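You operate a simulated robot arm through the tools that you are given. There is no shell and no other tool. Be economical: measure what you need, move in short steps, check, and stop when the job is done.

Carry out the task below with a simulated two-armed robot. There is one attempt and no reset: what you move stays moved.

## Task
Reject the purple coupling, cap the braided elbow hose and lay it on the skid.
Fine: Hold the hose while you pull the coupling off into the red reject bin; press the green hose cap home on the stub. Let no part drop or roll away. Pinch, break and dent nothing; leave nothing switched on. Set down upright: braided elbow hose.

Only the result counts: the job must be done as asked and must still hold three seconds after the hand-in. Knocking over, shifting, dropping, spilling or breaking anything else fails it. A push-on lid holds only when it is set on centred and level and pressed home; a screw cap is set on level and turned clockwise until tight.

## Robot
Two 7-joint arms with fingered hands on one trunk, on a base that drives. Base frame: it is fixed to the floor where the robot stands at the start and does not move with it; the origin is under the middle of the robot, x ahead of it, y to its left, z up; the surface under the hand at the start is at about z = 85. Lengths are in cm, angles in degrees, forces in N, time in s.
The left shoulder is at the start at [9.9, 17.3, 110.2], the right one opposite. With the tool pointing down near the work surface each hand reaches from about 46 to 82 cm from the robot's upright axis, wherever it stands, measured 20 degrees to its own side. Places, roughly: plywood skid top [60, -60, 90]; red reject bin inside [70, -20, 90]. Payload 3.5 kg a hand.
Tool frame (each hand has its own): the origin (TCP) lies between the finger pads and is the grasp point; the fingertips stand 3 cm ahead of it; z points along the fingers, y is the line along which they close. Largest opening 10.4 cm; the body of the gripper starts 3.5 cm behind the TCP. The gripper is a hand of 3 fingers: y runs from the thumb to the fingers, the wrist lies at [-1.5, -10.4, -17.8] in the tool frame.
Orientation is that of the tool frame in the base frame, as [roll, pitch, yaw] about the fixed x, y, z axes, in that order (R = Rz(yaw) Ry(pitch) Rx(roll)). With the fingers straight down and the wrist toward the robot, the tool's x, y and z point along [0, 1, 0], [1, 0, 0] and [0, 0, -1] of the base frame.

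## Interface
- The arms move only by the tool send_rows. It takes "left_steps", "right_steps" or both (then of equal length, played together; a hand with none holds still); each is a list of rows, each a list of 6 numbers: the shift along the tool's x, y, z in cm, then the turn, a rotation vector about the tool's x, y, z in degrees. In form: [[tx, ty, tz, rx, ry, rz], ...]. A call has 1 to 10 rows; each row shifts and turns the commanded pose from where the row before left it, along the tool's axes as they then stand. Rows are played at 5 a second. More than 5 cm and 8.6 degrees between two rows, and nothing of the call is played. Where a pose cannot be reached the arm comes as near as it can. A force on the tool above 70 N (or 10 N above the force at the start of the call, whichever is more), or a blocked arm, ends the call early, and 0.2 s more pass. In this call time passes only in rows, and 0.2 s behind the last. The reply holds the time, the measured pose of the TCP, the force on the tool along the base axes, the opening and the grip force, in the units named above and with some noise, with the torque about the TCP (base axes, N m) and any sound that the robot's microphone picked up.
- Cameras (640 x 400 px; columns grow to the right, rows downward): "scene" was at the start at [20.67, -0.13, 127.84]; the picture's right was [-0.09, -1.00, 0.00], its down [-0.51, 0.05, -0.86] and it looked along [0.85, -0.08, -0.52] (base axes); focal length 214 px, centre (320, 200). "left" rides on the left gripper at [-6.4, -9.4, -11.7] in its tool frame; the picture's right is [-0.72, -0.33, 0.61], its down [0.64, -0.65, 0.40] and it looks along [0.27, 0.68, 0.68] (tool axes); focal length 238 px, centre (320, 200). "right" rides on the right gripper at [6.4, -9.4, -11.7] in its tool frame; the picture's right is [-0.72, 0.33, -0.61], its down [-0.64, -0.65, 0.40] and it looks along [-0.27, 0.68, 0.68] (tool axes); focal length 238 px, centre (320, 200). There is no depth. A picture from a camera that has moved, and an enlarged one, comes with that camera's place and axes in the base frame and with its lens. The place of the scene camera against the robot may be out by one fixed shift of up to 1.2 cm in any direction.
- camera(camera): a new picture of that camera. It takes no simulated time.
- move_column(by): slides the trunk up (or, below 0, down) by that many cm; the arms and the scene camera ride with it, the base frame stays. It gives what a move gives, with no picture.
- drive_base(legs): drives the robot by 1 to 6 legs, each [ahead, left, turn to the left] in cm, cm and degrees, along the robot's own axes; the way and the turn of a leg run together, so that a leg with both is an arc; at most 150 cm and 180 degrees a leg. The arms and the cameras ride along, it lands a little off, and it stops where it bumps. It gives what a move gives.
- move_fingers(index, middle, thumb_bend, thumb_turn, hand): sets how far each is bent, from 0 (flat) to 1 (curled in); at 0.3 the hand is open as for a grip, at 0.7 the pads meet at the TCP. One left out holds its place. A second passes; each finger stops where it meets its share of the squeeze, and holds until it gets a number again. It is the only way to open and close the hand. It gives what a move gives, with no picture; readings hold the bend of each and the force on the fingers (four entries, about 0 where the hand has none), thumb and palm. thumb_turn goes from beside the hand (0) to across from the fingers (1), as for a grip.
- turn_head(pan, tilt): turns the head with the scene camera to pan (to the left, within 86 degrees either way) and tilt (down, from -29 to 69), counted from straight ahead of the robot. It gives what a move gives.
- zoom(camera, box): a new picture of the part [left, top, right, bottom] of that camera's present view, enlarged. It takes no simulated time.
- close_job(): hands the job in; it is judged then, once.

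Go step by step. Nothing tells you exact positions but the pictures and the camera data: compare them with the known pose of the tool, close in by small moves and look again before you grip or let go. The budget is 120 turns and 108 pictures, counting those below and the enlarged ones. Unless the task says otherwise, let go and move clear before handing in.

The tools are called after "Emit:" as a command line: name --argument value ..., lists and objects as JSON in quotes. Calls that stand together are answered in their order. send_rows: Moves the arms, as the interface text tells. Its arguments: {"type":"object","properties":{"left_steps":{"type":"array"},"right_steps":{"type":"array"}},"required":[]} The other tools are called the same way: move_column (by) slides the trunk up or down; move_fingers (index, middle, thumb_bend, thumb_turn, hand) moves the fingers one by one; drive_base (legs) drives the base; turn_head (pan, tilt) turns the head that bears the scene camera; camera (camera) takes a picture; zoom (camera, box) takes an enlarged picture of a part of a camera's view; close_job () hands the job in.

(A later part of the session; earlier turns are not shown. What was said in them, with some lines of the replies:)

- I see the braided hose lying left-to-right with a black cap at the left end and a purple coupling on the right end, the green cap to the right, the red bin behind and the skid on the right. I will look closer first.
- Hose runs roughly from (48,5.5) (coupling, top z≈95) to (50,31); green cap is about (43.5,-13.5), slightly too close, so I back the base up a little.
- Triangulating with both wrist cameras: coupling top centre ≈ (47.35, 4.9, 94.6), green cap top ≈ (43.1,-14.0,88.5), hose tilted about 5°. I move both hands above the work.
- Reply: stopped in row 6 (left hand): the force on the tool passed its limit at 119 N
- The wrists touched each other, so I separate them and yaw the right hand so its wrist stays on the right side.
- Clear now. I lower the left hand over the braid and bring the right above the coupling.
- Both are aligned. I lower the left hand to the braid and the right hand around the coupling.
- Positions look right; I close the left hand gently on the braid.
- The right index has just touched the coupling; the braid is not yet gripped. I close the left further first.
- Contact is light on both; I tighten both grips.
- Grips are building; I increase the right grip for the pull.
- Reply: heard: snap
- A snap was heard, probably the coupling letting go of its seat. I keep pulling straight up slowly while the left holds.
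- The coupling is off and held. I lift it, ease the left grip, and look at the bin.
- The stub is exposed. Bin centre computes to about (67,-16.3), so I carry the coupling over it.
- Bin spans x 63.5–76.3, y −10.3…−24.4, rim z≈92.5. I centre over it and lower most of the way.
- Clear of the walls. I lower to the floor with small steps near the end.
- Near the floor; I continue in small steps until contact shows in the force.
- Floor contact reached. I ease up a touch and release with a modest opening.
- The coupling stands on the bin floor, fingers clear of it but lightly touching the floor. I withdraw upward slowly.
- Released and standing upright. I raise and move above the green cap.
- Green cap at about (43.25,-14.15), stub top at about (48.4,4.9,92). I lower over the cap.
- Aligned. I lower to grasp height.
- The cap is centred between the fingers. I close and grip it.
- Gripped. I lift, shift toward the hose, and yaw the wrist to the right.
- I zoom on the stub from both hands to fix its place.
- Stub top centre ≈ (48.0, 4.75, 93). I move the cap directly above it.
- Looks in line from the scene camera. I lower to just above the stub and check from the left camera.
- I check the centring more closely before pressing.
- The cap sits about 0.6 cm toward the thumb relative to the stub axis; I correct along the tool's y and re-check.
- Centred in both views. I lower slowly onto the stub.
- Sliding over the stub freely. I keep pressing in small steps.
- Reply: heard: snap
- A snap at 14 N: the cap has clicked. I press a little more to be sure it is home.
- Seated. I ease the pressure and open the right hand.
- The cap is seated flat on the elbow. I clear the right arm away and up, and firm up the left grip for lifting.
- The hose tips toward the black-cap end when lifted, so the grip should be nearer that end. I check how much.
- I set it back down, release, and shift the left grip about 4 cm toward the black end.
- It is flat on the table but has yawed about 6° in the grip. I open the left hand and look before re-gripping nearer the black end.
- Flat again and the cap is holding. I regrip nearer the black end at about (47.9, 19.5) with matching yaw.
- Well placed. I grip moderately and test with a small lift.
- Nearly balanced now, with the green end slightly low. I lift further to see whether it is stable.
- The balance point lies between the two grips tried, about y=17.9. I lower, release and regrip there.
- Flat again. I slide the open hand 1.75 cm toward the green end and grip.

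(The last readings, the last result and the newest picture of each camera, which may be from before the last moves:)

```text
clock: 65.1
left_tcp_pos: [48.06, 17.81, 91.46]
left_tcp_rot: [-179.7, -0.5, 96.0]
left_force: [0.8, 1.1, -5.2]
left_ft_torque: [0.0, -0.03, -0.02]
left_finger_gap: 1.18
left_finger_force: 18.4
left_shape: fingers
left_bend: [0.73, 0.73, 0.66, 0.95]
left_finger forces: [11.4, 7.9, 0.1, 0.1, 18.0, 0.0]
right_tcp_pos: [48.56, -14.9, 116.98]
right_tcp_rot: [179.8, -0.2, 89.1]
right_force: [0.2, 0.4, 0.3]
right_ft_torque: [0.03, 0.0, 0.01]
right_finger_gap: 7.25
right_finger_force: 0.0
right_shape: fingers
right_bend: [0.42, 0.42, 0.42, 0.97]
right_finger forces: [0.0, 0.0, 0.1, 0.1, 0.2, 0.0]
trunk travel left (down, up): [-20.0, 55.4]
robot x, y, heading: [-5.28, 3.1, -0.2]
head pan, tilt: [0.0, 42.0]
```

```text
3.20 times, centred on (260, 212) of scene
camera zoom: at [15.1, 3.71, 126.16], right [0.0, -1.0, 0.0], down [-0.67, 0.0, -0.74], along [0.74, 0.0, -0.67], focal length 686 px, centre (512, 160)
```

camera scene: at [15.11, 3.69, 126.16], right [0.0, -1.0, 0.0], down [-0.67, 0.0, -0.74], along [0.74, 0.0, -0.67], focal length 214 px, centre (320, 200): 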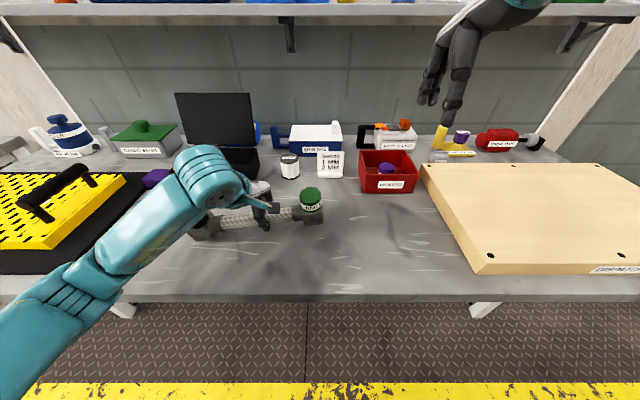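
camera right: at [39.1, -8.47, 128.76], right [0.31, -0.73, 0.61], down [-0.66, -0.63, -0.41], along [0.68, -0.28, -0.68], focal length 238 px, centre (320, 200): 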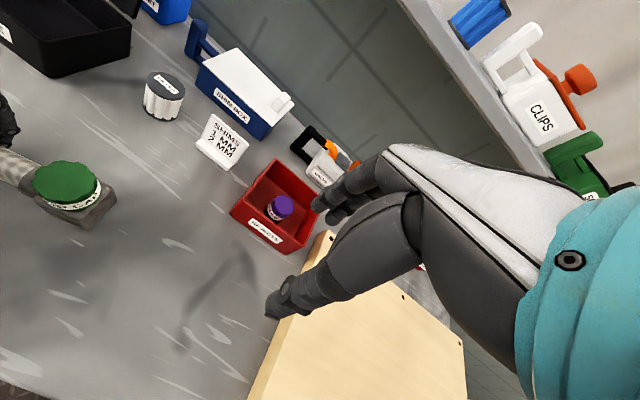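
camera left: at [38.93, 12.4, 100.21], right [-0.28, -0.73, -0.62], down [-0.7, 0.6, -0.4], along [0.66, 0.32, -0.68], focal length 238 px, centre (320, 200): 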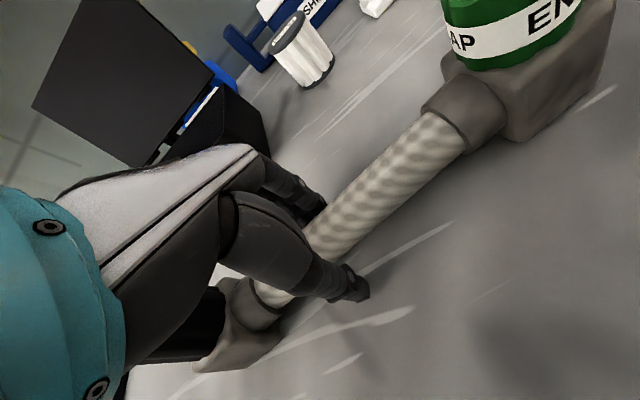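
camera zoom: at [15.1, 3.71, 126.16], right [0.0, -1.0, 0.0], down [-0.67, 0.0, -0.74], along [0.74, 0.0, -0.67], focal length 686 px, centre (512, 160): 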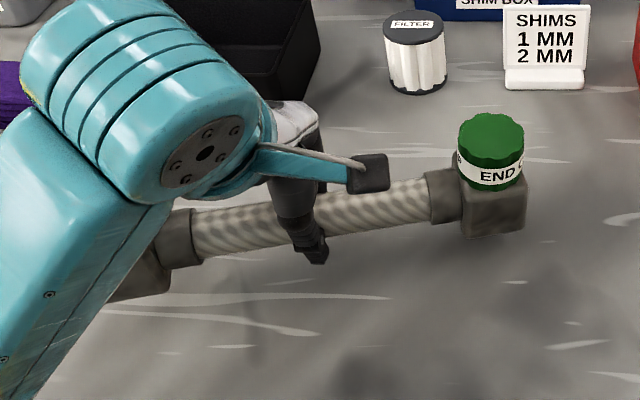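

Balanced: torque near zero. I raise it to travel height.

Emit:
send_rows --left_steps '[[0, 0, -2, 0, 0, 0], [0, 0, -2.5, 0, 0, 0], [0, 0, -2.5, 0, 0, 0], [0, 0, -2.5, 0, 0, 0], [0, 0, -2.5, 0, 0, 0]]'

Emit:
camera --camera "scene"

Emit:
camera --camera "left"

```text
clock: 66.3
left_tcp_pos: [48.23, 17.82, 103.47]
left_tcp_rot: [-179.8, -0.5, 96.1]
left_force: [-0.1, -0.2, -4.8]
left_ft_torque: [-0.03, -0.05, 0.02]
left_finger_gap: 1.15
left_finger_force: 18.7
left_shape: fingers
left_bend: [0.73, 0.73, 0.66, 0.95]
left_finger forces: [11.3, 7.6, 0.1, 0.1, 17.9, 0.1]
right_tcp_pos: [48.57, -14.99, 117.05]
right_tcp_rot: [179.9, -0.1, 89.1]
right_force: [0.1, 1.1, -0.5]
right_ft_torque: [0.0, -0.01, -0.01]
right_finger_gap: 7.24
right_finger_force: 0.0
right_shape: fingers
right_bend: [0.42, 0.42, 0.42, 0.97]
right_finger forces: [0.0, 0.0, 0.0, 0.1, 0.1, 0.1]
trunk travel left (down, up): [-20.0, 55.4]
robot x, y, heading: [-5.09, 2.91, -0.0]
head pan, tilt: [0.0, 42.0]
```

```text
25 pictures are left
camera scene: at [15.08, 3.69, 126.17], right [0.0, -1.0, 0.0], down [-0.67, 0.0, -0.74], along [0.74, 0.0, -0.67], focal length 214 px, centre (320, 200)
```

scene: 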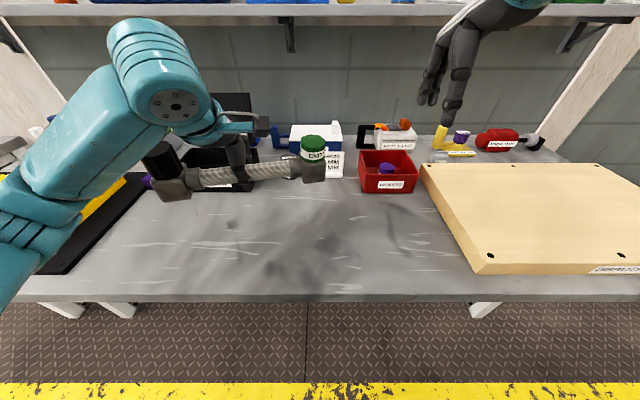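

```text
24 pictures are left
camera left: at [39.4, 10.29, 115.24], right [-0.25, -0.74, -0.62], down [-0.72, 0.57, -0.4], along [0.65, 0.35, -0.68], focal length 238 px, centre (320, 200)
```

left: 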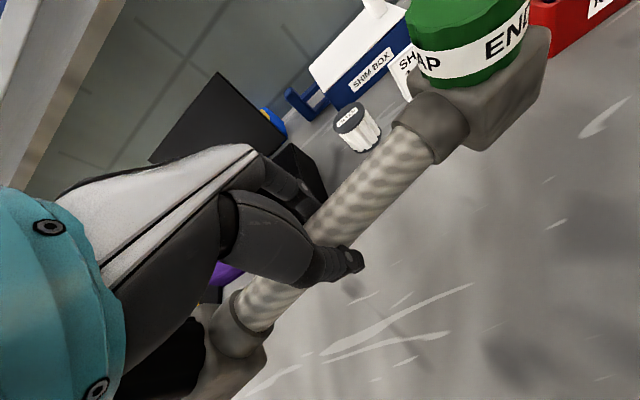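

Stable and roughly level. I drive the base sideways to the right toward the skid.

Emit:
drive_base --legs '[[0, -20, 0], [0, -20, 0], [0, -20, 0]]'

Emit:
camera --camera "scene"

```text
clock: 70.3
left_tcp_pos: [48.24, -41.96, 103.52]
left_tcp_rot: [-179.8, -0.7, 96.0]
left_force: [0.2, -1.3, -4.3]
left_ft_torque: [0.03, -0.05, -0.01]
left_finger_gap: 1.12
left_finger_force: 17.8
left_shape: fingers
left_bend: [0.73, 0.73, 0.67, 0.95]
left_finger forces: [11.3, 7.6, 0.1, 0.1, 17.7, 0.0]
right_tcp_pos: [48.62, -74.56, 117.15]
right_tcp_rot: [179.8, -0.2, 89.0]
right_force: [0.1, -0.5, -0.3]
right_ft_torque: [0.02, -0.04, 0.0]
right_finger_gap: 7.26
right_finger_force: 0.0
right_shape: fingers
right_bend: [0.42, 0.42, 0.42, 0.97]
right_finger forces: [0.0, 0.1, 0.0, 0.0, 0.0, 0.1]
trunk travel left (down, up): [-20.0, 55.4]
robot x, y, heading: [-5.09, -56.39, -0.2]
head pan, tilt: [0.0, 42.0]
```

```text
23 pictures are left
camera scene: at [15.08, -55.97, 126.16], right [0.0, -1.0, 0.0], down [-0.67, 0.0, -0.74], along [0.74, 0.0, -0.67], focal length 214 px, centre (320, 200)
```

scene: 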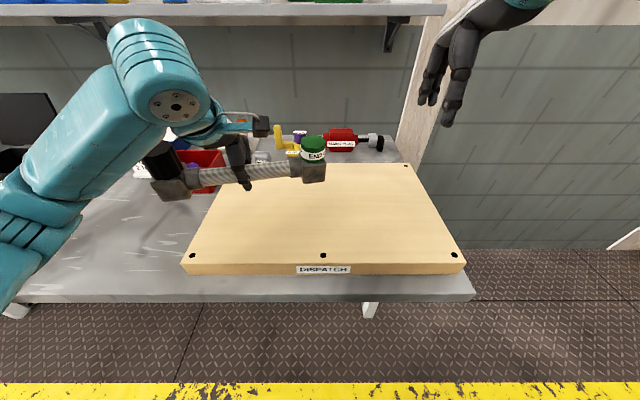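

The skid spans about x 37–71, y −31…−84, centre near (54,−58). I drive 15 cm further to centre the hose over it.

Emit:
drive_base --legs '[[0, -15, 0]]'

Emit:
send_rows --left_steps '[[0, 1.5, 0, 0, 0, 2.5], [0, 1.5, 0, 0, 0, 2.5], [0, 1.5, 1, 0, 0, 0]]'

Emit:
camera --camera "scene"

Emit:
camera --camera "left"

```text
clock: 71.6
left_tcp_pos: [48.18, -56.78, 103.48]
left_tcp_rot: [-179.8, -0.7, 95.8]
left_force: [-0.6, -0.1, -4.2]
left_ft_torque: [0.05, -0.01, 0.01]
left_finger_gap: 1.06
left_finger_force: 18.1
left_shape: fingers
left_bend: [0.73, 0.73, 0.67, 0.95]
left_finger forces: [11.5, 7.0, 0.0, 0.0, 17.6, 0.1]
right_tcp_pos: [48.27, -89.46, 117.19]
right_tcp_rot: [179.9, -0.2, 88.9]
right_force: [-0.7, -0.6, -0.7]
right_ft_torque: [0.04, 0.01, 0.02]
right_finger_gap: 7.24
right_finger_force: 0.0
right_shape: fingers
right_bend: [0.42, 0.42, 0.42, 0.97]
right_finger forces: [0.0, 0.0, 0.0, 0.1, 0.0, 0.1]
trunk travel left (down, up): [-20.0, 55.4]
robot x, y, heading: [-5.4, -71.37, -0.0]
head pan, tilt: [0.0, 42.0]
```

```text
clock: 72.4
left_tcp_pos: [52.48, -56.46, 102.52]
left_tcp_rot: [-179.6, -0.6, 90.8]
left_force: [-0.3, 0.5, -4.1]
left_ft_torque: [-0.01, -0.01, 0.03]
left_finger_gap: 1.09
left_finger_force: 18.6
left_shape: fingers
left_bend: [0.73, 0.73, 0.67, 0.95]
left_finger forces: [11.6, 7.3, 0.1, 0.1, 17.6, 0.1]
right_tcp_pos: [48.52, -89.19, 117.11]
right_tcp_rot: [179.9, -0.2, 88.9]
right_force: [-0.5, -0.4, 0.0]
right_ft_torque: [0.04, 0.01, 0.0]
right_finger_gap: 7.24
right_finger_force: 0.1
right_shape: fingers
right_bend: [0.42, 0.42, 0.42, 0.97]
right_finger forces: [0.1, 0.1, 0.0, 0.0, 0.0, 0.0]
trunk travel left (down, up): [-20.0, 55.4]
robot x, y, heading: [-5.32, -71.33, -0.4]
head pan, tilt: [0.0, 42.0]
```

```text
22 pictures are left
camera scene: at [15.09, -70.72, 126.15], right [0.0, -1.0, 0.0], down [-0.67, 0.0, -0.74], along [0.74, 0.0, -0.67], focal length 214 px, centre (320, 200)
```

scene: 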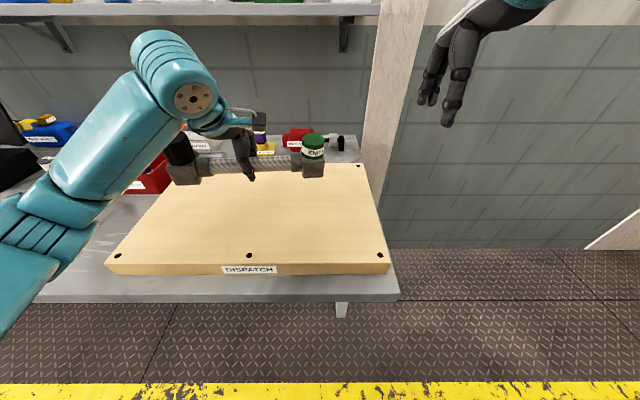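

```text
21 pictures are left
camera left: at [43.26, -63.08, 114.2], right [-0.32, -0.72, -0.62], down [-0.66, 0.64, -0.39], along [0.68, 0.29, -0.68], focal length 238 px, centre (320, 200)
```

left: 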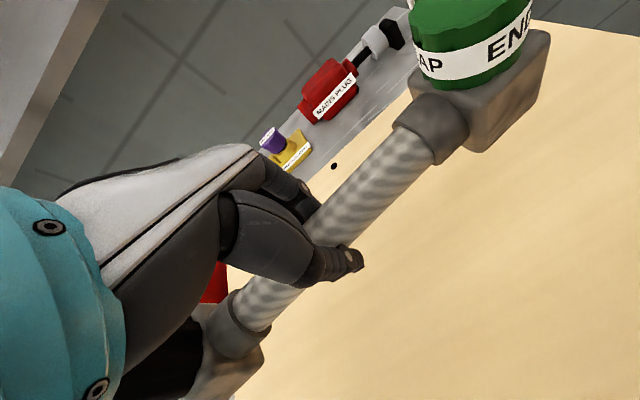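

The hose is over the middle of the skid. I lower it in stages.

Emit:
send_rows --left_steps '[[0, 0, 2.5, 0, 0, 0], [0, 0, 2.5, 0, 0, 0], [0, 0, 1, 0, 0, 0]]'

Emit:
zoom --camera "scene" --box '[140, 110, 380, 260]'

```text
clock: 73.2
left_tcp_pos: [52.74, -56.48, 96.49]
left_tcp_rot: [-179.8, -0.4, 90.9]
left_force: [0.1, -0.8, -5.0]
left_ft_torque: [0.04, -0.03, -0.03]
left_finger_gap: 1.08
left_finger_force: 18.3
left_shape: fingers
left_bend: [0.73, 0.73, 0.67, 0.95]
left_finger forces: [11.4, 7.2, 0.1, 0.1, 17.4, 0.0]
right_tcp_pos: [48.41, -89.42, 117.03]
right_tcp_rot: [179.9, -0.1, 88.9]
right_force: [-0.3, 0.3, -0.1]
right_ft_torque: [-0.03, -0.01, 0.0]
right_finger_gap: 7.26
right_finger_force: 0.0
right_shape: fingers
right_bend: [0.42, 0.42, 0.42, 0.97]
right_finger forces: [0.0, 0.0, 0.1, 0.0, 0.0, 0.1]
trunk travel left (down, up): [-20.0, 55.4]
robot x, y, heading: [-5.07, -71.12, -0.2]
head pan, tilt: [0.0, 42.0]
```

```text
2.67 times, centred on (260, 185) of scene
camera zoom: at [15.06, -70.72, 126.16], right [0.0, -1.0, 0.0], down [-0.67, 0.0, -0.74], along [0.74, 0.0, -0.67], focal length 572 px, centre (480, 240)
```

zoom: 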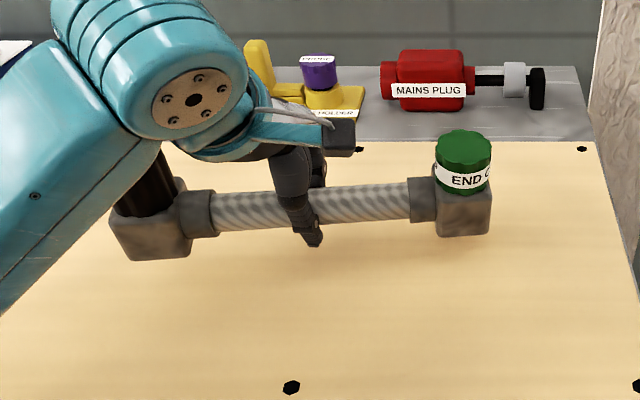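

Emit:
send_rows --left_steps '[[0, 0, 0.5, 0, 0, 0], [0, 0, 0.5, 0, 0, 0], [0, 0, 0.5, 0, 0, 0], [0, 0, 0.4, 0, 0, 0]]'

Emit:
zoom --camera "scene" --box '[140, 110, 380, 260]'

```text
clock: 74.2
left_tcp_pos: [52.7, -56.51, 94.6]
left_tcp_rot: [-179.9, -0.4, 90.8]
left_force: [0.3, -0.3, -5.0]
left_ft_torque: [-0.01, -0.02, -0.01]
left_finger_gap: 1.09
left_finger_force: 18.3
left_shape: fingers
left_bend: [0.73, 0.73, 0.67, 0.95]
left_finger forces: [11.4, 7.2, 0.0, 0.0, 17.4, 0.0]
right_tcp_pos: [48.43, -89.49, 117.09]
right_tcp_rot: [179.8, -0.2, 88.9]
right_force: [-0.3, -0.3, 0.1]
right_ft_torque: [0.02, 0.01, 0.03]
right_finger_gap: 7.25
right_finger_force: 0.0
right_shape: fingers
right_bend: [0.42, 0.42, 0.42, 0.97]
right_finger forces: [0.0, 0.1, 0.0, 0.1, 0.1, 0.0]
trunk travel left (down, up): [-20.0, 55.4]
robot x, y, heading: [-5.21, -71.35, -0.1]
head pan, tilt: [0.0, 42.0]
```

```text
2.67 times, centred on (260, 185) of scene
camera zoom: at [15.06, -70.72, 126.16], right [0.0, -1.0, 0.0], down [-0.67, 0.0, -0.74], along [0.74, 0.0, -0.67], focal length 572 px, centre (480, 240)
```

zoom: 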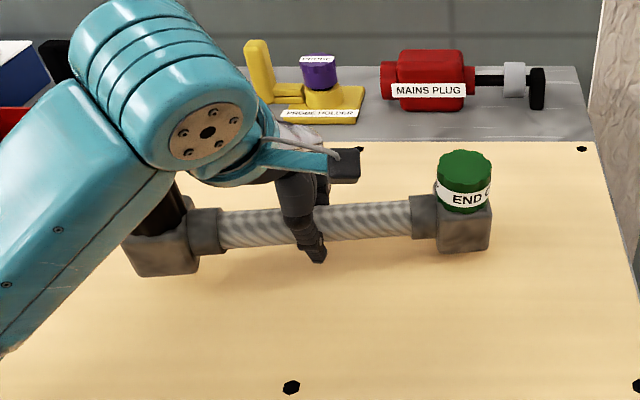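

Emit:
send_rows --left_steps '[[0, 0, 0.3, 0, 0, 0], [0, 0, 0.3, 0, 0, 0], [0, 0, 0.2, 0, 0, 0], [0, 0, 0.2, 0, 0, 0]]'

Emit:
camera --camera "left"

```text
clock: 75.2
left_tcp_pos: [52.63, -56.32, 93.45]
left_tcp_rot: [-179.7, -0.6, 90.8]
left_force: [-0.3, 1.3, -3.2]
left_ft_torque: [0.01, -0.02, 0.02]
left_finger_gap: 1.08
left_finger_force: 18.1
left_shape: fingers
left_bend: [0.73, 0.73, 0.67, 0.95]
left_finger forces: [11.2, 7.4, 0.0, 0.0, 17.4, 0.0]
right_tcp_pos: [48.4, -89.4, 117.17]
right_tcp_rot: [179.8, -0.2, 88.9]
right_force: [0.1, -0.2, 0.1]
right_ft_torque: [-0.01, 0.0, -0.02]
right_finger_gap: 7.25
right_finger_force: 0.2
right_shape: fingers
right_bend: [0.42, 0.42, 0.42, 0.97]
right_finger forces: [0.1, 0.1, 0.0, 0.1, 0.0, 0.0]
trunk travel left (down, up): [-20.0, 55.4]
robot x, y, heading: [-5.3, -71.46, -0.2]
head pan, tilt: [0.0, 42.0]
```

```text
18 pictures are left
camera left: at [43.21, -63.03, 105.24], right [-0.32, -0.72, -0.62], down [-0.66, 0.63, -0.4], along [0.68, 0.29, -0.68], focal length 238 px, centre (320, 200)
```

left: 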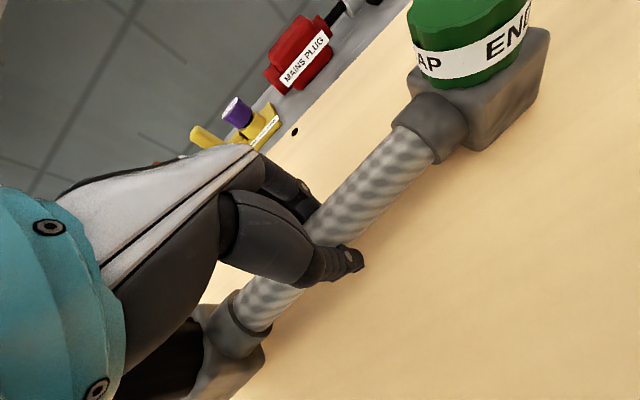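

Emit:
send_rows --left_steps '[[0, 0, 0.15, 0, 0, 0], [0, 0, 0.15, 0, 0, 0]]'

Emit:
zoom --camera "scene" --box '[160, 130, 340, 240]'

```text
clock: 75.8
left_tcp_pos: [52.61, -56.33, 93.28]
left_tcp_rot: [-179.7, -0.5, 90.9]
left_force: [-0.4, 0.3, -4.8]
left_ft_torque: [0.0, -0.03, -0.01]
left_finger_gap: 1.08
left_finger_force: 18.1
left_shape: fingers
left_bend: [0.74, 0.73, 0.67, 0.95]
left_finger forces: [10.9, 8.1, 0.0, 0.1, 17.3, 0.0]
right_tcp_pos: [48.44, -89.36, 117.08]
right_tcp_rot: [180.0, -0.2, 88.9]
right_force: [0.7, -0.5, 0.4]
right_ft_torque: [0.0, 0.01, 0.02]
right_finger_gap: 7.23
right_finger_force: 0.1
right_shape: fingers
right_bend: [0.42, 0.42, 0.42, 0.97]
right_finger forces: [0.0, 0.0, 0.1, 0.1, 0.0, 0.1]
trunk travel left (down, up): [-20.0, 55.4]
robot x, y, heading: [-5.22, -71.01, -0.3]
head pan, tilt: [0.0, 42.0]
```

```text
3.56 times, centred on (250, 185) of scene
camera zoom: at [15.05, -70.72, 126.16], right [0.0, -1.0, 0.0], down [-0.67, 0.0, -0.74], along [0.74, 0.0, -0.67], focal length 763 px, centre (569, 253)
```

zoom: 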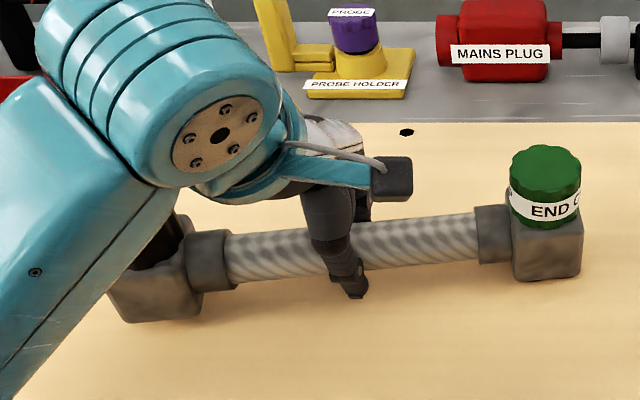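

Emit:
send_rows --left_steps '[[0, 0, 0.2, 0, 0, 0], [0, 0, 0.2, 0, 0, 0]]'

Emit:
zoom --camera "left" --box '[340, 60, 600, 230]'

```text
clock: 76.4
left_tcp_pos: [52.68, -56.41, 92.87]
left_tcp_rot: [-179.7, -0.6, 90.8]
left_force: [0.1, -0.9, -4.2]
left_ft_torque: [-0.03, -0.01, -0.03]
left_finger_gap: 1.07
left_finger_force: 17.9
left_shape: fingers
left_bend: [0.74, 0.73, 0.67, 0.95]
left_finger forces: [10.4, 8.4, 0.1, 0.1, 17.4, 0.1]
right_tcp_pos: [48.38, -89.43, 117.12]
right_tcp_rot: [179.9, -0.2, 88.8]
right_force: [0.2, -1.5, 0.6]
right_ft_torque: [0.01, -0.01, 0.02]
right_finger_gap: 7.24
right_finger_force: 0.0
right_shape: fingers
right_bend: [0.42, 0.42, 0.42, 0.97]
right_finger forces: [0.0, 0.1, 0.1, 0.0, 0.0, 0.0]
trunk travel left (down, up): [-20.0, 55.4]
robot x, y, heading: [-5.24, -71.29, -0.2]
head pan, tilt: [0.0, 42.0]
```

```text
2.35 times, centred on (470, 145) of left
camera zoom: at [43.26, -63.1, 104.55], right [-0.32, -0.72, -0.62], down [-0.66, 0.64, -0.39], along [0.68, 0.28, -0.68], focal length 561 px, centre (-33, 329)
```

zoom: 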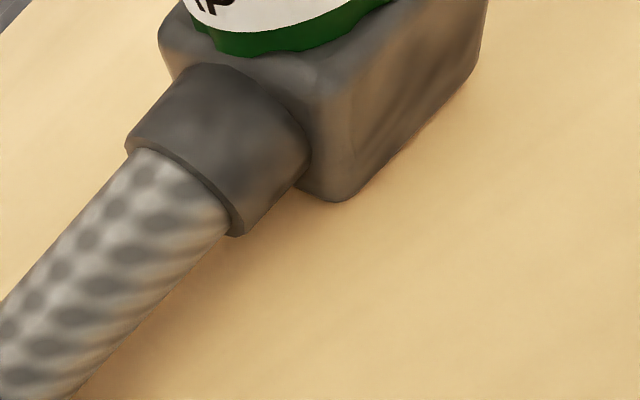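

Emit:
send_rows --left_steps '[[0, 0, 0.15, 0, 0, 0], [0, 0, 0.15, 0, 0, 0]]'

Emit:
zoom --camera "scene" --box '[160, 130, 340, 240]'

```text
clock: 77.0
left_tcp_pos: [52.67, -56.43, 92.72]
left_tcp_rot: [-180.0, -0.4, 90.9]
left_force: [2.0, 0.3, 5.9]
left_ft_torque: [-0.11, 0.14, -0.01]
left_finger_gap: 0.98
left_finger_force: 20.5
left_shape: fingers
left_bend: [0.74, 0.73, 0.68, 0.95]
left_finger forces: [11.5, 8.3, 0.0, 0.0, 22.1, 0.1]
right_tcp_pos: [48.43, -89.3, 117.11]
right_tcp_rot: [179.8, -0.2, 88.9]
right_force: [-0.1, -0.2, 0.2]
right_ft_torque: [-0.02, -0.01, 0.0]
right_finger_gap: 7.25
right_finger_force: 0.1
right_shape: fingers
right_bend: [0.42, 0.42, 0.42, 0.97]
right_finger forces: [0.0, 0.1, 0.0, 0.0, 0.0, 0.0]
trunk travel left (down, up): [-20.0, 55.4]
robot x, y, heading: [-5.41, -71.07, -0.6]
head pan, tilt: [0.0, 42.0]
```

```text
3.56 times, centred on (250, 185) of scene
camera zoom: at [14.99, -70.74, 126.19], right [0.0, -1.0, 0.0], down [-0.67, 0.0, -0.74], along [0.74, 0.0, -0.67], focal length 763 px, centre (569, 253)
```

zoom: 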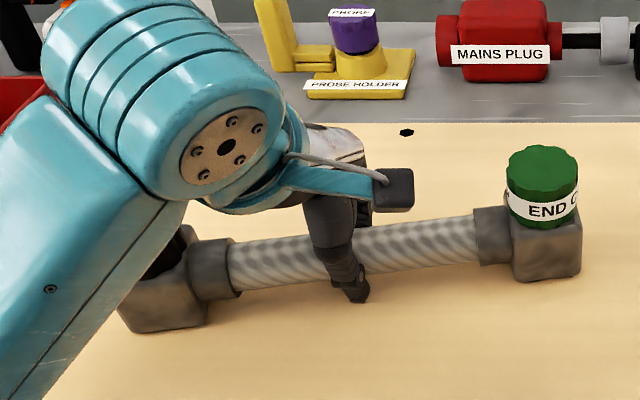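

Contact confirmed. I ease off slightly and open gradually so the hose settles.

Emit:
send_rows --left_steps '[[0, 0, -0.1, 0, 0, 0]]'

Emit:
move_fingers --hand "left" --index 0.69 --middle 0.69 --thumb_bend 0.67

Emit:
move_fingers --hand "left" --index 0.65 --middle 0.65 --thumb_bend 0.64

Emit:
move_fingers --hand "left" --index 0.58 --middle 0.58 --thumb_bend 0.58

Emit:
zoom --camera "scene" --box '[160, 130, 340, 240]'

```text
clock: 77.4
left_tcp_pos: [52.65, -56.45, 92.65]
left_tcp_rot: [-179.7, -0.5, 90.9]
left_force: [1.7, -0.6, 5.7]
left_ft_torque: [-0.1, 0.13, 0.04]
left_finger_gap: 0.99
left_finger_force: 22.4
left_shape: fingers
left_bend: [0.74, 0.73, 0.69, 0.95]
left_finger forces: [11.6, 8.6, 0.1, 0.0, 24.0, 0.0]
right_tcp_pos: [48.42, -89.36, 117.14]
right_tcp_rot: [179.9, -0.2, 88.9]
right_force: [0.4, -0.4, 0.1]
right_ft_torque: [0.0, -0.03, -0.02]
right_finger_gap: 7.23
right_finger_force: 0.0
right_shape: fingers
right_bend: [0.42, 0.42, 0.42, 0.97]
right_finger forces: [0.0, 0.0, 0.0, 0.0, 0.0, 0.0]
trunk travel left (down, up): [-20.0, 55.4]
robot x, y, heading: [-4.74, -71.26, -0.6]
head pan, tilt: [0.0, 42.0]
```

```text
clock: 78.4
left_tcp_pos: [52.59, -56.35, 92.7]
left_tcp_rot: [-179.9, -0.5, 91.0]
left_force: [3.0, 0.4, 13.6]
left_ft_torque: [-0.15, -0.12, 0.12]
left_finger_gap: 1.55
left_finger_force: 14.4
left_shape: fingers
left_bend: [0.64, 0.68, 0.65, 0.96]
left_finger forces: [18.3, 0.6, 0.0, 0.0, 10.4, 0.0]
right_tcp_pos: [48.39, -89.32, 117.16]
right_tcp_rot: [179.8, -0.3, 89.0]
right_force: [-0.5, -0.3, 0.7]
right_ft_torque: [0.04, -0.02, 0.0]
right_finger_gap: 7.26
right_finger_force: 0.1
right_shape: fingers
right_bend: [0.42, 0.42, 0.42, 0.97]
right_finger forces: [0.0, 0.0, 0.0, 0.0, 0.1, 0.0]
trunk travel left (down, up): [-20.0, 55.4]
robot x, y, heading: [-5.09, -71.36, -0.2]
head pan, tilt: [0.0, 42.0]
```

```text
clock: 79.4
left_tcp_pos: [52.61, -56.42, 92.75]
left_tcp_rot: [-179.8, -0.5, 90.9]
left_force: [1.6, -0.6, 18.7]
left_ft_torque: [-0.18, -0.07, 0.1]
left_finger_gap: 1.63
left_finger_force: 14.5
left_shape: fingers
left_bend: [0.64, 0.65, 0.64, 0.96]
left_finger forces: [18.9, 0.6, 0.0, 0.0, 10.0, 0.0]
right_tcp_pos: [48.21, -89.39, 117.24]
right_tcp_rot: [179.7, -0.2, 88.9]
right_force: [0.2, -0.3, -0.7]
right_ft_torque: [-0.01, 0.02, 0.01]
right_finger_gap: 7.23
right_finger_force: 0.0
right_shape: fingers
right_bend: [0.42, 0.42, 0.42, 0.97]
right_finger forces: [0.0, 0.1, 0.0, 0.1, 0.0, 0.0]
trunk travel left (down, up): [-20.0, 55.4]
robot x, y, heading: [-5.06, -71.96, -0.2]
head pan, tilt: [0.0, 42.0]
```

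```text
clock: 80.4
left_tcp_pos: [52.27, -56.39, 92.76]
left_tcp_rot: [-179.8, -0.5, 90.8]
left_force: [-2.5, -0.6, 23.0]
left_ft_torque: [-0.18, 0.16, 0.07]
left_finger_gap: 2.2
left_finger_force: 12.6
left_shape: fingers
left_bend: [0.63, 0.59, 0.6, 0.97]
left_finger forces: [10.8, 4.1, 0.0, 0.0, 10.5, 0.0]
right_tcp_pos: [48.18, -89.46, 117.13]
right_tcp_rot: [179.8, -0.3, 88.9]
right_force: [0.5, 0.7, 0.4]
right_ft_torque: [-0.02, 0.01, -0.04]
right_finger_gap: 7.22
right_finger_force: 0.0
right_shape: fingers
right_bend: [0.42, 0.42, 0.42, 0.97]
right_finger forces: [0.0, 0.1, 0.1, 0.0, 0.1, 0.0]
trunk travel left (down, up): [-20.0, 55.4]
robot x, y, heading: [-5.06, -71.26, -0.2]
head pan, tilt: [0.0, 42.0]
```

```text
3.56 times, centred on (250, 185) of scene
camera zoom: at [14.79, -70.79, 126.22], right [0.0, -1.0, 0.0], down [-0.67, 0.0, -0.74], along [0.74, 0.0, -0.67], focal length 763 px, centre (569, 253)
```

zoom: 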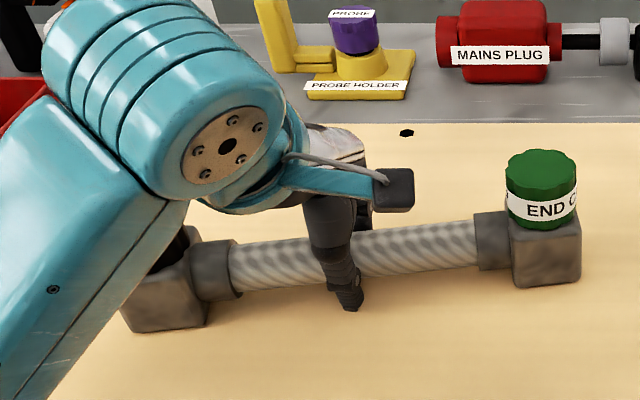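

The fingertips now press on the skid as they straighten; I raise the hand a little and keep opening.

Emit:
send_rows --left_steps '[[0, 0, -0.3, 0, 0, 0], [0, 0, -0.2, 0, 0, 0]]'

Emit:
move_fingers --hand "left" --index 0.5 --middle 0.5 --thumb_bend 0.5

Emit:
zoom --camera "scene" --box '[160, 130, 340, 240]'

```text
clock: 81.0
left_tcp_pos: [52.47, -56.33, 92.99]
left_tcp_rot: [-179.5, -0.6, 90.8]
left_force: [-0.2, -1.0, 1.8]
left_ft_torque: [-0.01, -0.02, 0.01]
left_finger_gap: 3.29
left_finger_force: 0.6
left_shape: fingers
left_bend: [0.58, 0.58, 0.57, 0.97]
left_finger forces: [0.5, 1.2, 0.0, 0.0, 0.0, 0.0]
right_tcp_pos: [48.34, -89.33, 117.1]
right_tcp_rot: [179.9, -0.2, 88.9]
right_force: [0.1, -0.4, 1.0]
right_ft_torque: [0.0, 0.01, 0.01]
right_finger_gap: 7.26
right_finger_force: 0.1
right_shape: fingers
right_bend: [0.42, 0.42, 0.42, 0.97]
right_finger forces: [0.0, 0.1, 0.0, 0.0, 0.0, 0.0]
trunk travel left (down, up): [-20.0, 55.4]
robot x, y, heading: [-5.24, -71.45, -0.0]
head pan, tilt: [0.0, 42.0]
```

```text
clock: 82.0
left_tcp_pos: [52.6, -56.46, 93.15]
left_tcp_rot: [-179.7, -0.5, 90.8]
left_force: [0.5, 0.8, 0.1]
left_ft_torque: [0.06, -0.04, 0.02]
left_finger_gap: 5.14
left_finger_force: 0.0
left_shape: fingers
left_bend: [0.5, 0.5, 0.5, 0.97]
left_finger forces: [0.1, 0.0, 0.0, 0.0, 0.0, 0.1]
right_tcp_pos: [48.37, -89.4, 117.23]
right_tcp_rot: [179.9, -0.2, 88.9]
right_force: [0.2, -0.6, 0.4]
right_ft_torque: [0.0, 0.01, 0.01]
right_finger_gap: 7.24
right_finger_force: 0.0
right_shape: fingers
right_bend: [0.42, 0.42, 0.42, 0.97]
right_finger forces: [0.0, 0.1, 0.0, 0.0, 0.0, 0.0]
trunk travel left (down, up): [-20.0, 55.4]
robot x, y, heading: [-5.28, -71.19, -0.1]
head pan, tilt: [0.0, 42.0]
```

```text
3.56 times, centred on (250, 185) of scene
camera zoom: at [15.02, -70.73, 126.17], right [0.0, -1.0, 0.0], down [-0.67, 0.0, -0.74], along [0.74, 0.0, -0.67], focal length 763 px, centre (569, 253)
```

zoom: 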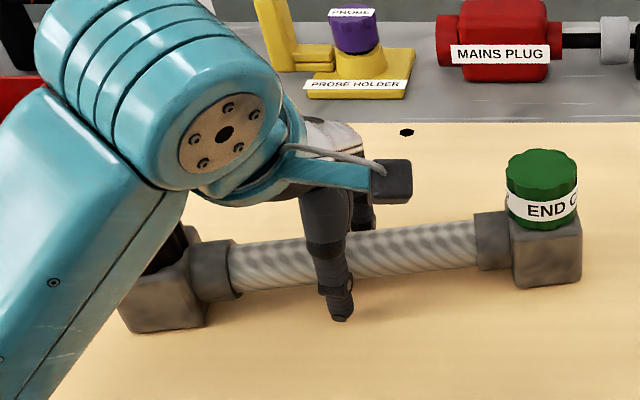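

Released and free of force. I lift the hand straight up and check the result.

Emit:
move_fingers --hand "left" --index 0.4 --middle 0.4 --thumb_bend 0.4

Emit:
send_rows --left_steps '[[0, 0, -1, 0, 0, 0], [0, 0, -2, 0, 0, 0], [0, 0, -4, 0, 0, 0], [0, 0, -4, 0, 0, 0], [0, 0, -4, 0, 0, 0], [3, 0, -3, 0, 0, 0], [4, 0, 0, 0, 0, 0], [4, 0, 0, 0, 0, 0], [4, 0, 0, 0, 0, 0]]'

Emit:
zoom --camera "scene" --box '[160, 130, 340, 240]'

Emit:
camera --camera "scene"

Emit:
camera --camera "left"

```text
clock: 83.0
left_tcp_pos: [52.63, -56.3, 93.17]
left_tcp_rot: [-179.7, -0.5, 90.9]
left_force: [0.5, -1.1, -0.1]
left_ft_torque: [0.01, 0.01, 0.02]
left_finger_gap: 7.75
left_finger_force: 0.0
left_shape: fingers
left_bend: [0.4, 0.4, 0.4, 0.97]
left_finger forces: [0.0, 0.1, 0.1, 0.0, 0.0, 0.1]
right_tcp_pos: [48.43, -89.42, 117.13]
right_tcp_rot: [179.9, -0.2, 88.9]
right_force: [-0.5, 0.2, 0.5]
right_ft_torque: [0.01, 0.03, -0.05]
right_finger_gap: 7.26
right_finger_force: 0.0
right_shape: fingers
right_bend: [0.42, 0.42, 0.42, 0.97]
right_finger forces: [0.0, 0.0, 0.1, 0.0, 0.0, 0.0]
trunk travel left (down, up): [-20.0, 55.4]
robot x, y, heading: [-5.23, -71.34, -0.3]
head pan, tilt: [0.0, 42.0]
```

```text
clock: 85.0
left_tcp_pos: [52.26, -41.49, 111.38]
left_tcp_rot: [-179.8, -0.4, 90.8]
left_force: [0.2, -0.4, 0.4]
left_ft_torque: [-0.05, -0.02, 0.01]
left_finger_gap: 7.74
left_finger_force: 0.0
left_shape: fingers
left_bend: [0.4, 0.4, 0.4, 0.97]
left_finger forces: [0.0, 0.1, 0.0, 0.1, 0.1, 0.0]
right_tcp_pos: [48.39, -89.35, 117.24]
right_tcp_rot: [179.8, -0.2, 88.8]
right_force: [0.4, 0.0, -0.3]
right_ft_torque: [0.0, -0.01, 0.02]
right_finger_gap: 7.25
right_finger_force: 0.0
right_shape: fingers
right_bend: [0.42, 0.42, 0.42, 0.97]
right_finger forces: [0.0, 0.1, 0.0, 0.0, 0.0, 0.0]
trunk travel left (down, up): [-20.0, 55.4]
robot x, y, heading: [-5.05, -71.27, -0.1]
head pan, tilt: [0.0, 42.0]
```

```text
3.56 times, centred on (250, 185) of scene
camera zoom: at [15.01, -70.68, 126.17], right [0.0, -1.0, 0.0], down [-0.67, 0.0, -0.74], along [0.74, 0.0, -0.67], focal length 763 px, centre (569, 253)
```

zoom: 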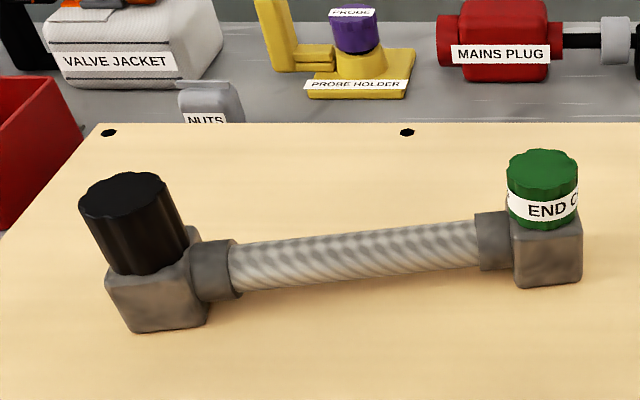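

```text
11 pictures are left
camera scene: at [15.01, -70.68, 126.17], right [0.0, -1.0, 0.0], down [-0.67, 0.0, -0.74], along [0.74, 0.0, -0.67], focal length 214 px, centre (320, 200)
```

scene: 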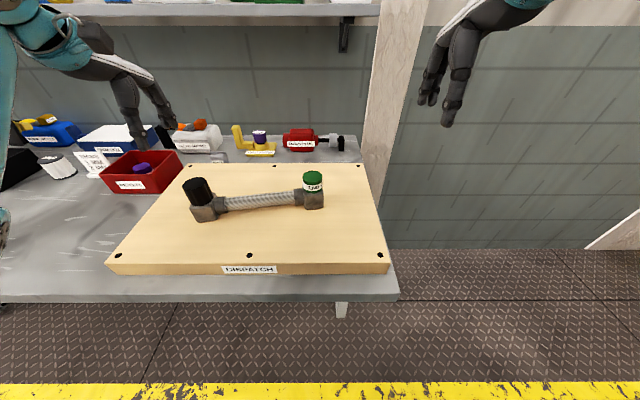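

```text
10 pictures are left
camera left: at [42.84, -48.24, 123.04], right [-0.32, -0.72, -0.62], down [-0.66, 0.64, -0.4], along [0.68, 0.28, -0.68], focal length 238 px, centre (320, 200)
```

left: 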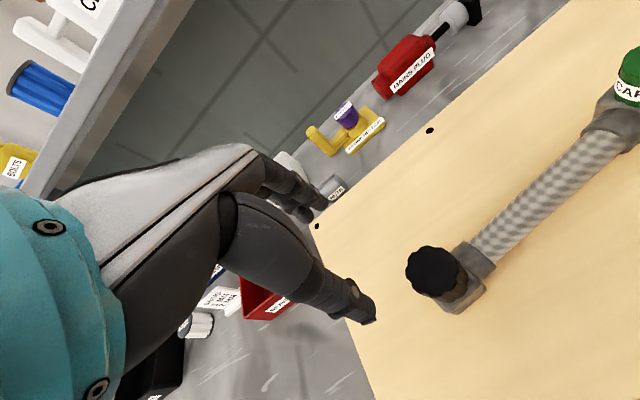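

The hose lies flat and upright on the skid, the green cap is seated level, the coupling stands in the reject bin, and both hands are clear. I hand in.

Emit:
close_job

```text
The job is handed in.
```

The purple coupling is standing in the reject bin. The green cap snapped home on the stub at about 14 N, and I then pressed it to about 20 N. The braided hose is lying upright near the middle of the skid, and both hands are clear.

Two things happened along the way:
- **Arm contact:** the two wrists bumped early on, with a peak of 119 N. I saw no damage and nothing else was touched.
- **Hose lifts:** the hose tipped on the first two lifts, so I set it back down on the table each time and gripped nearer its balance point. One end may have settled by a few millimetres when I let go.
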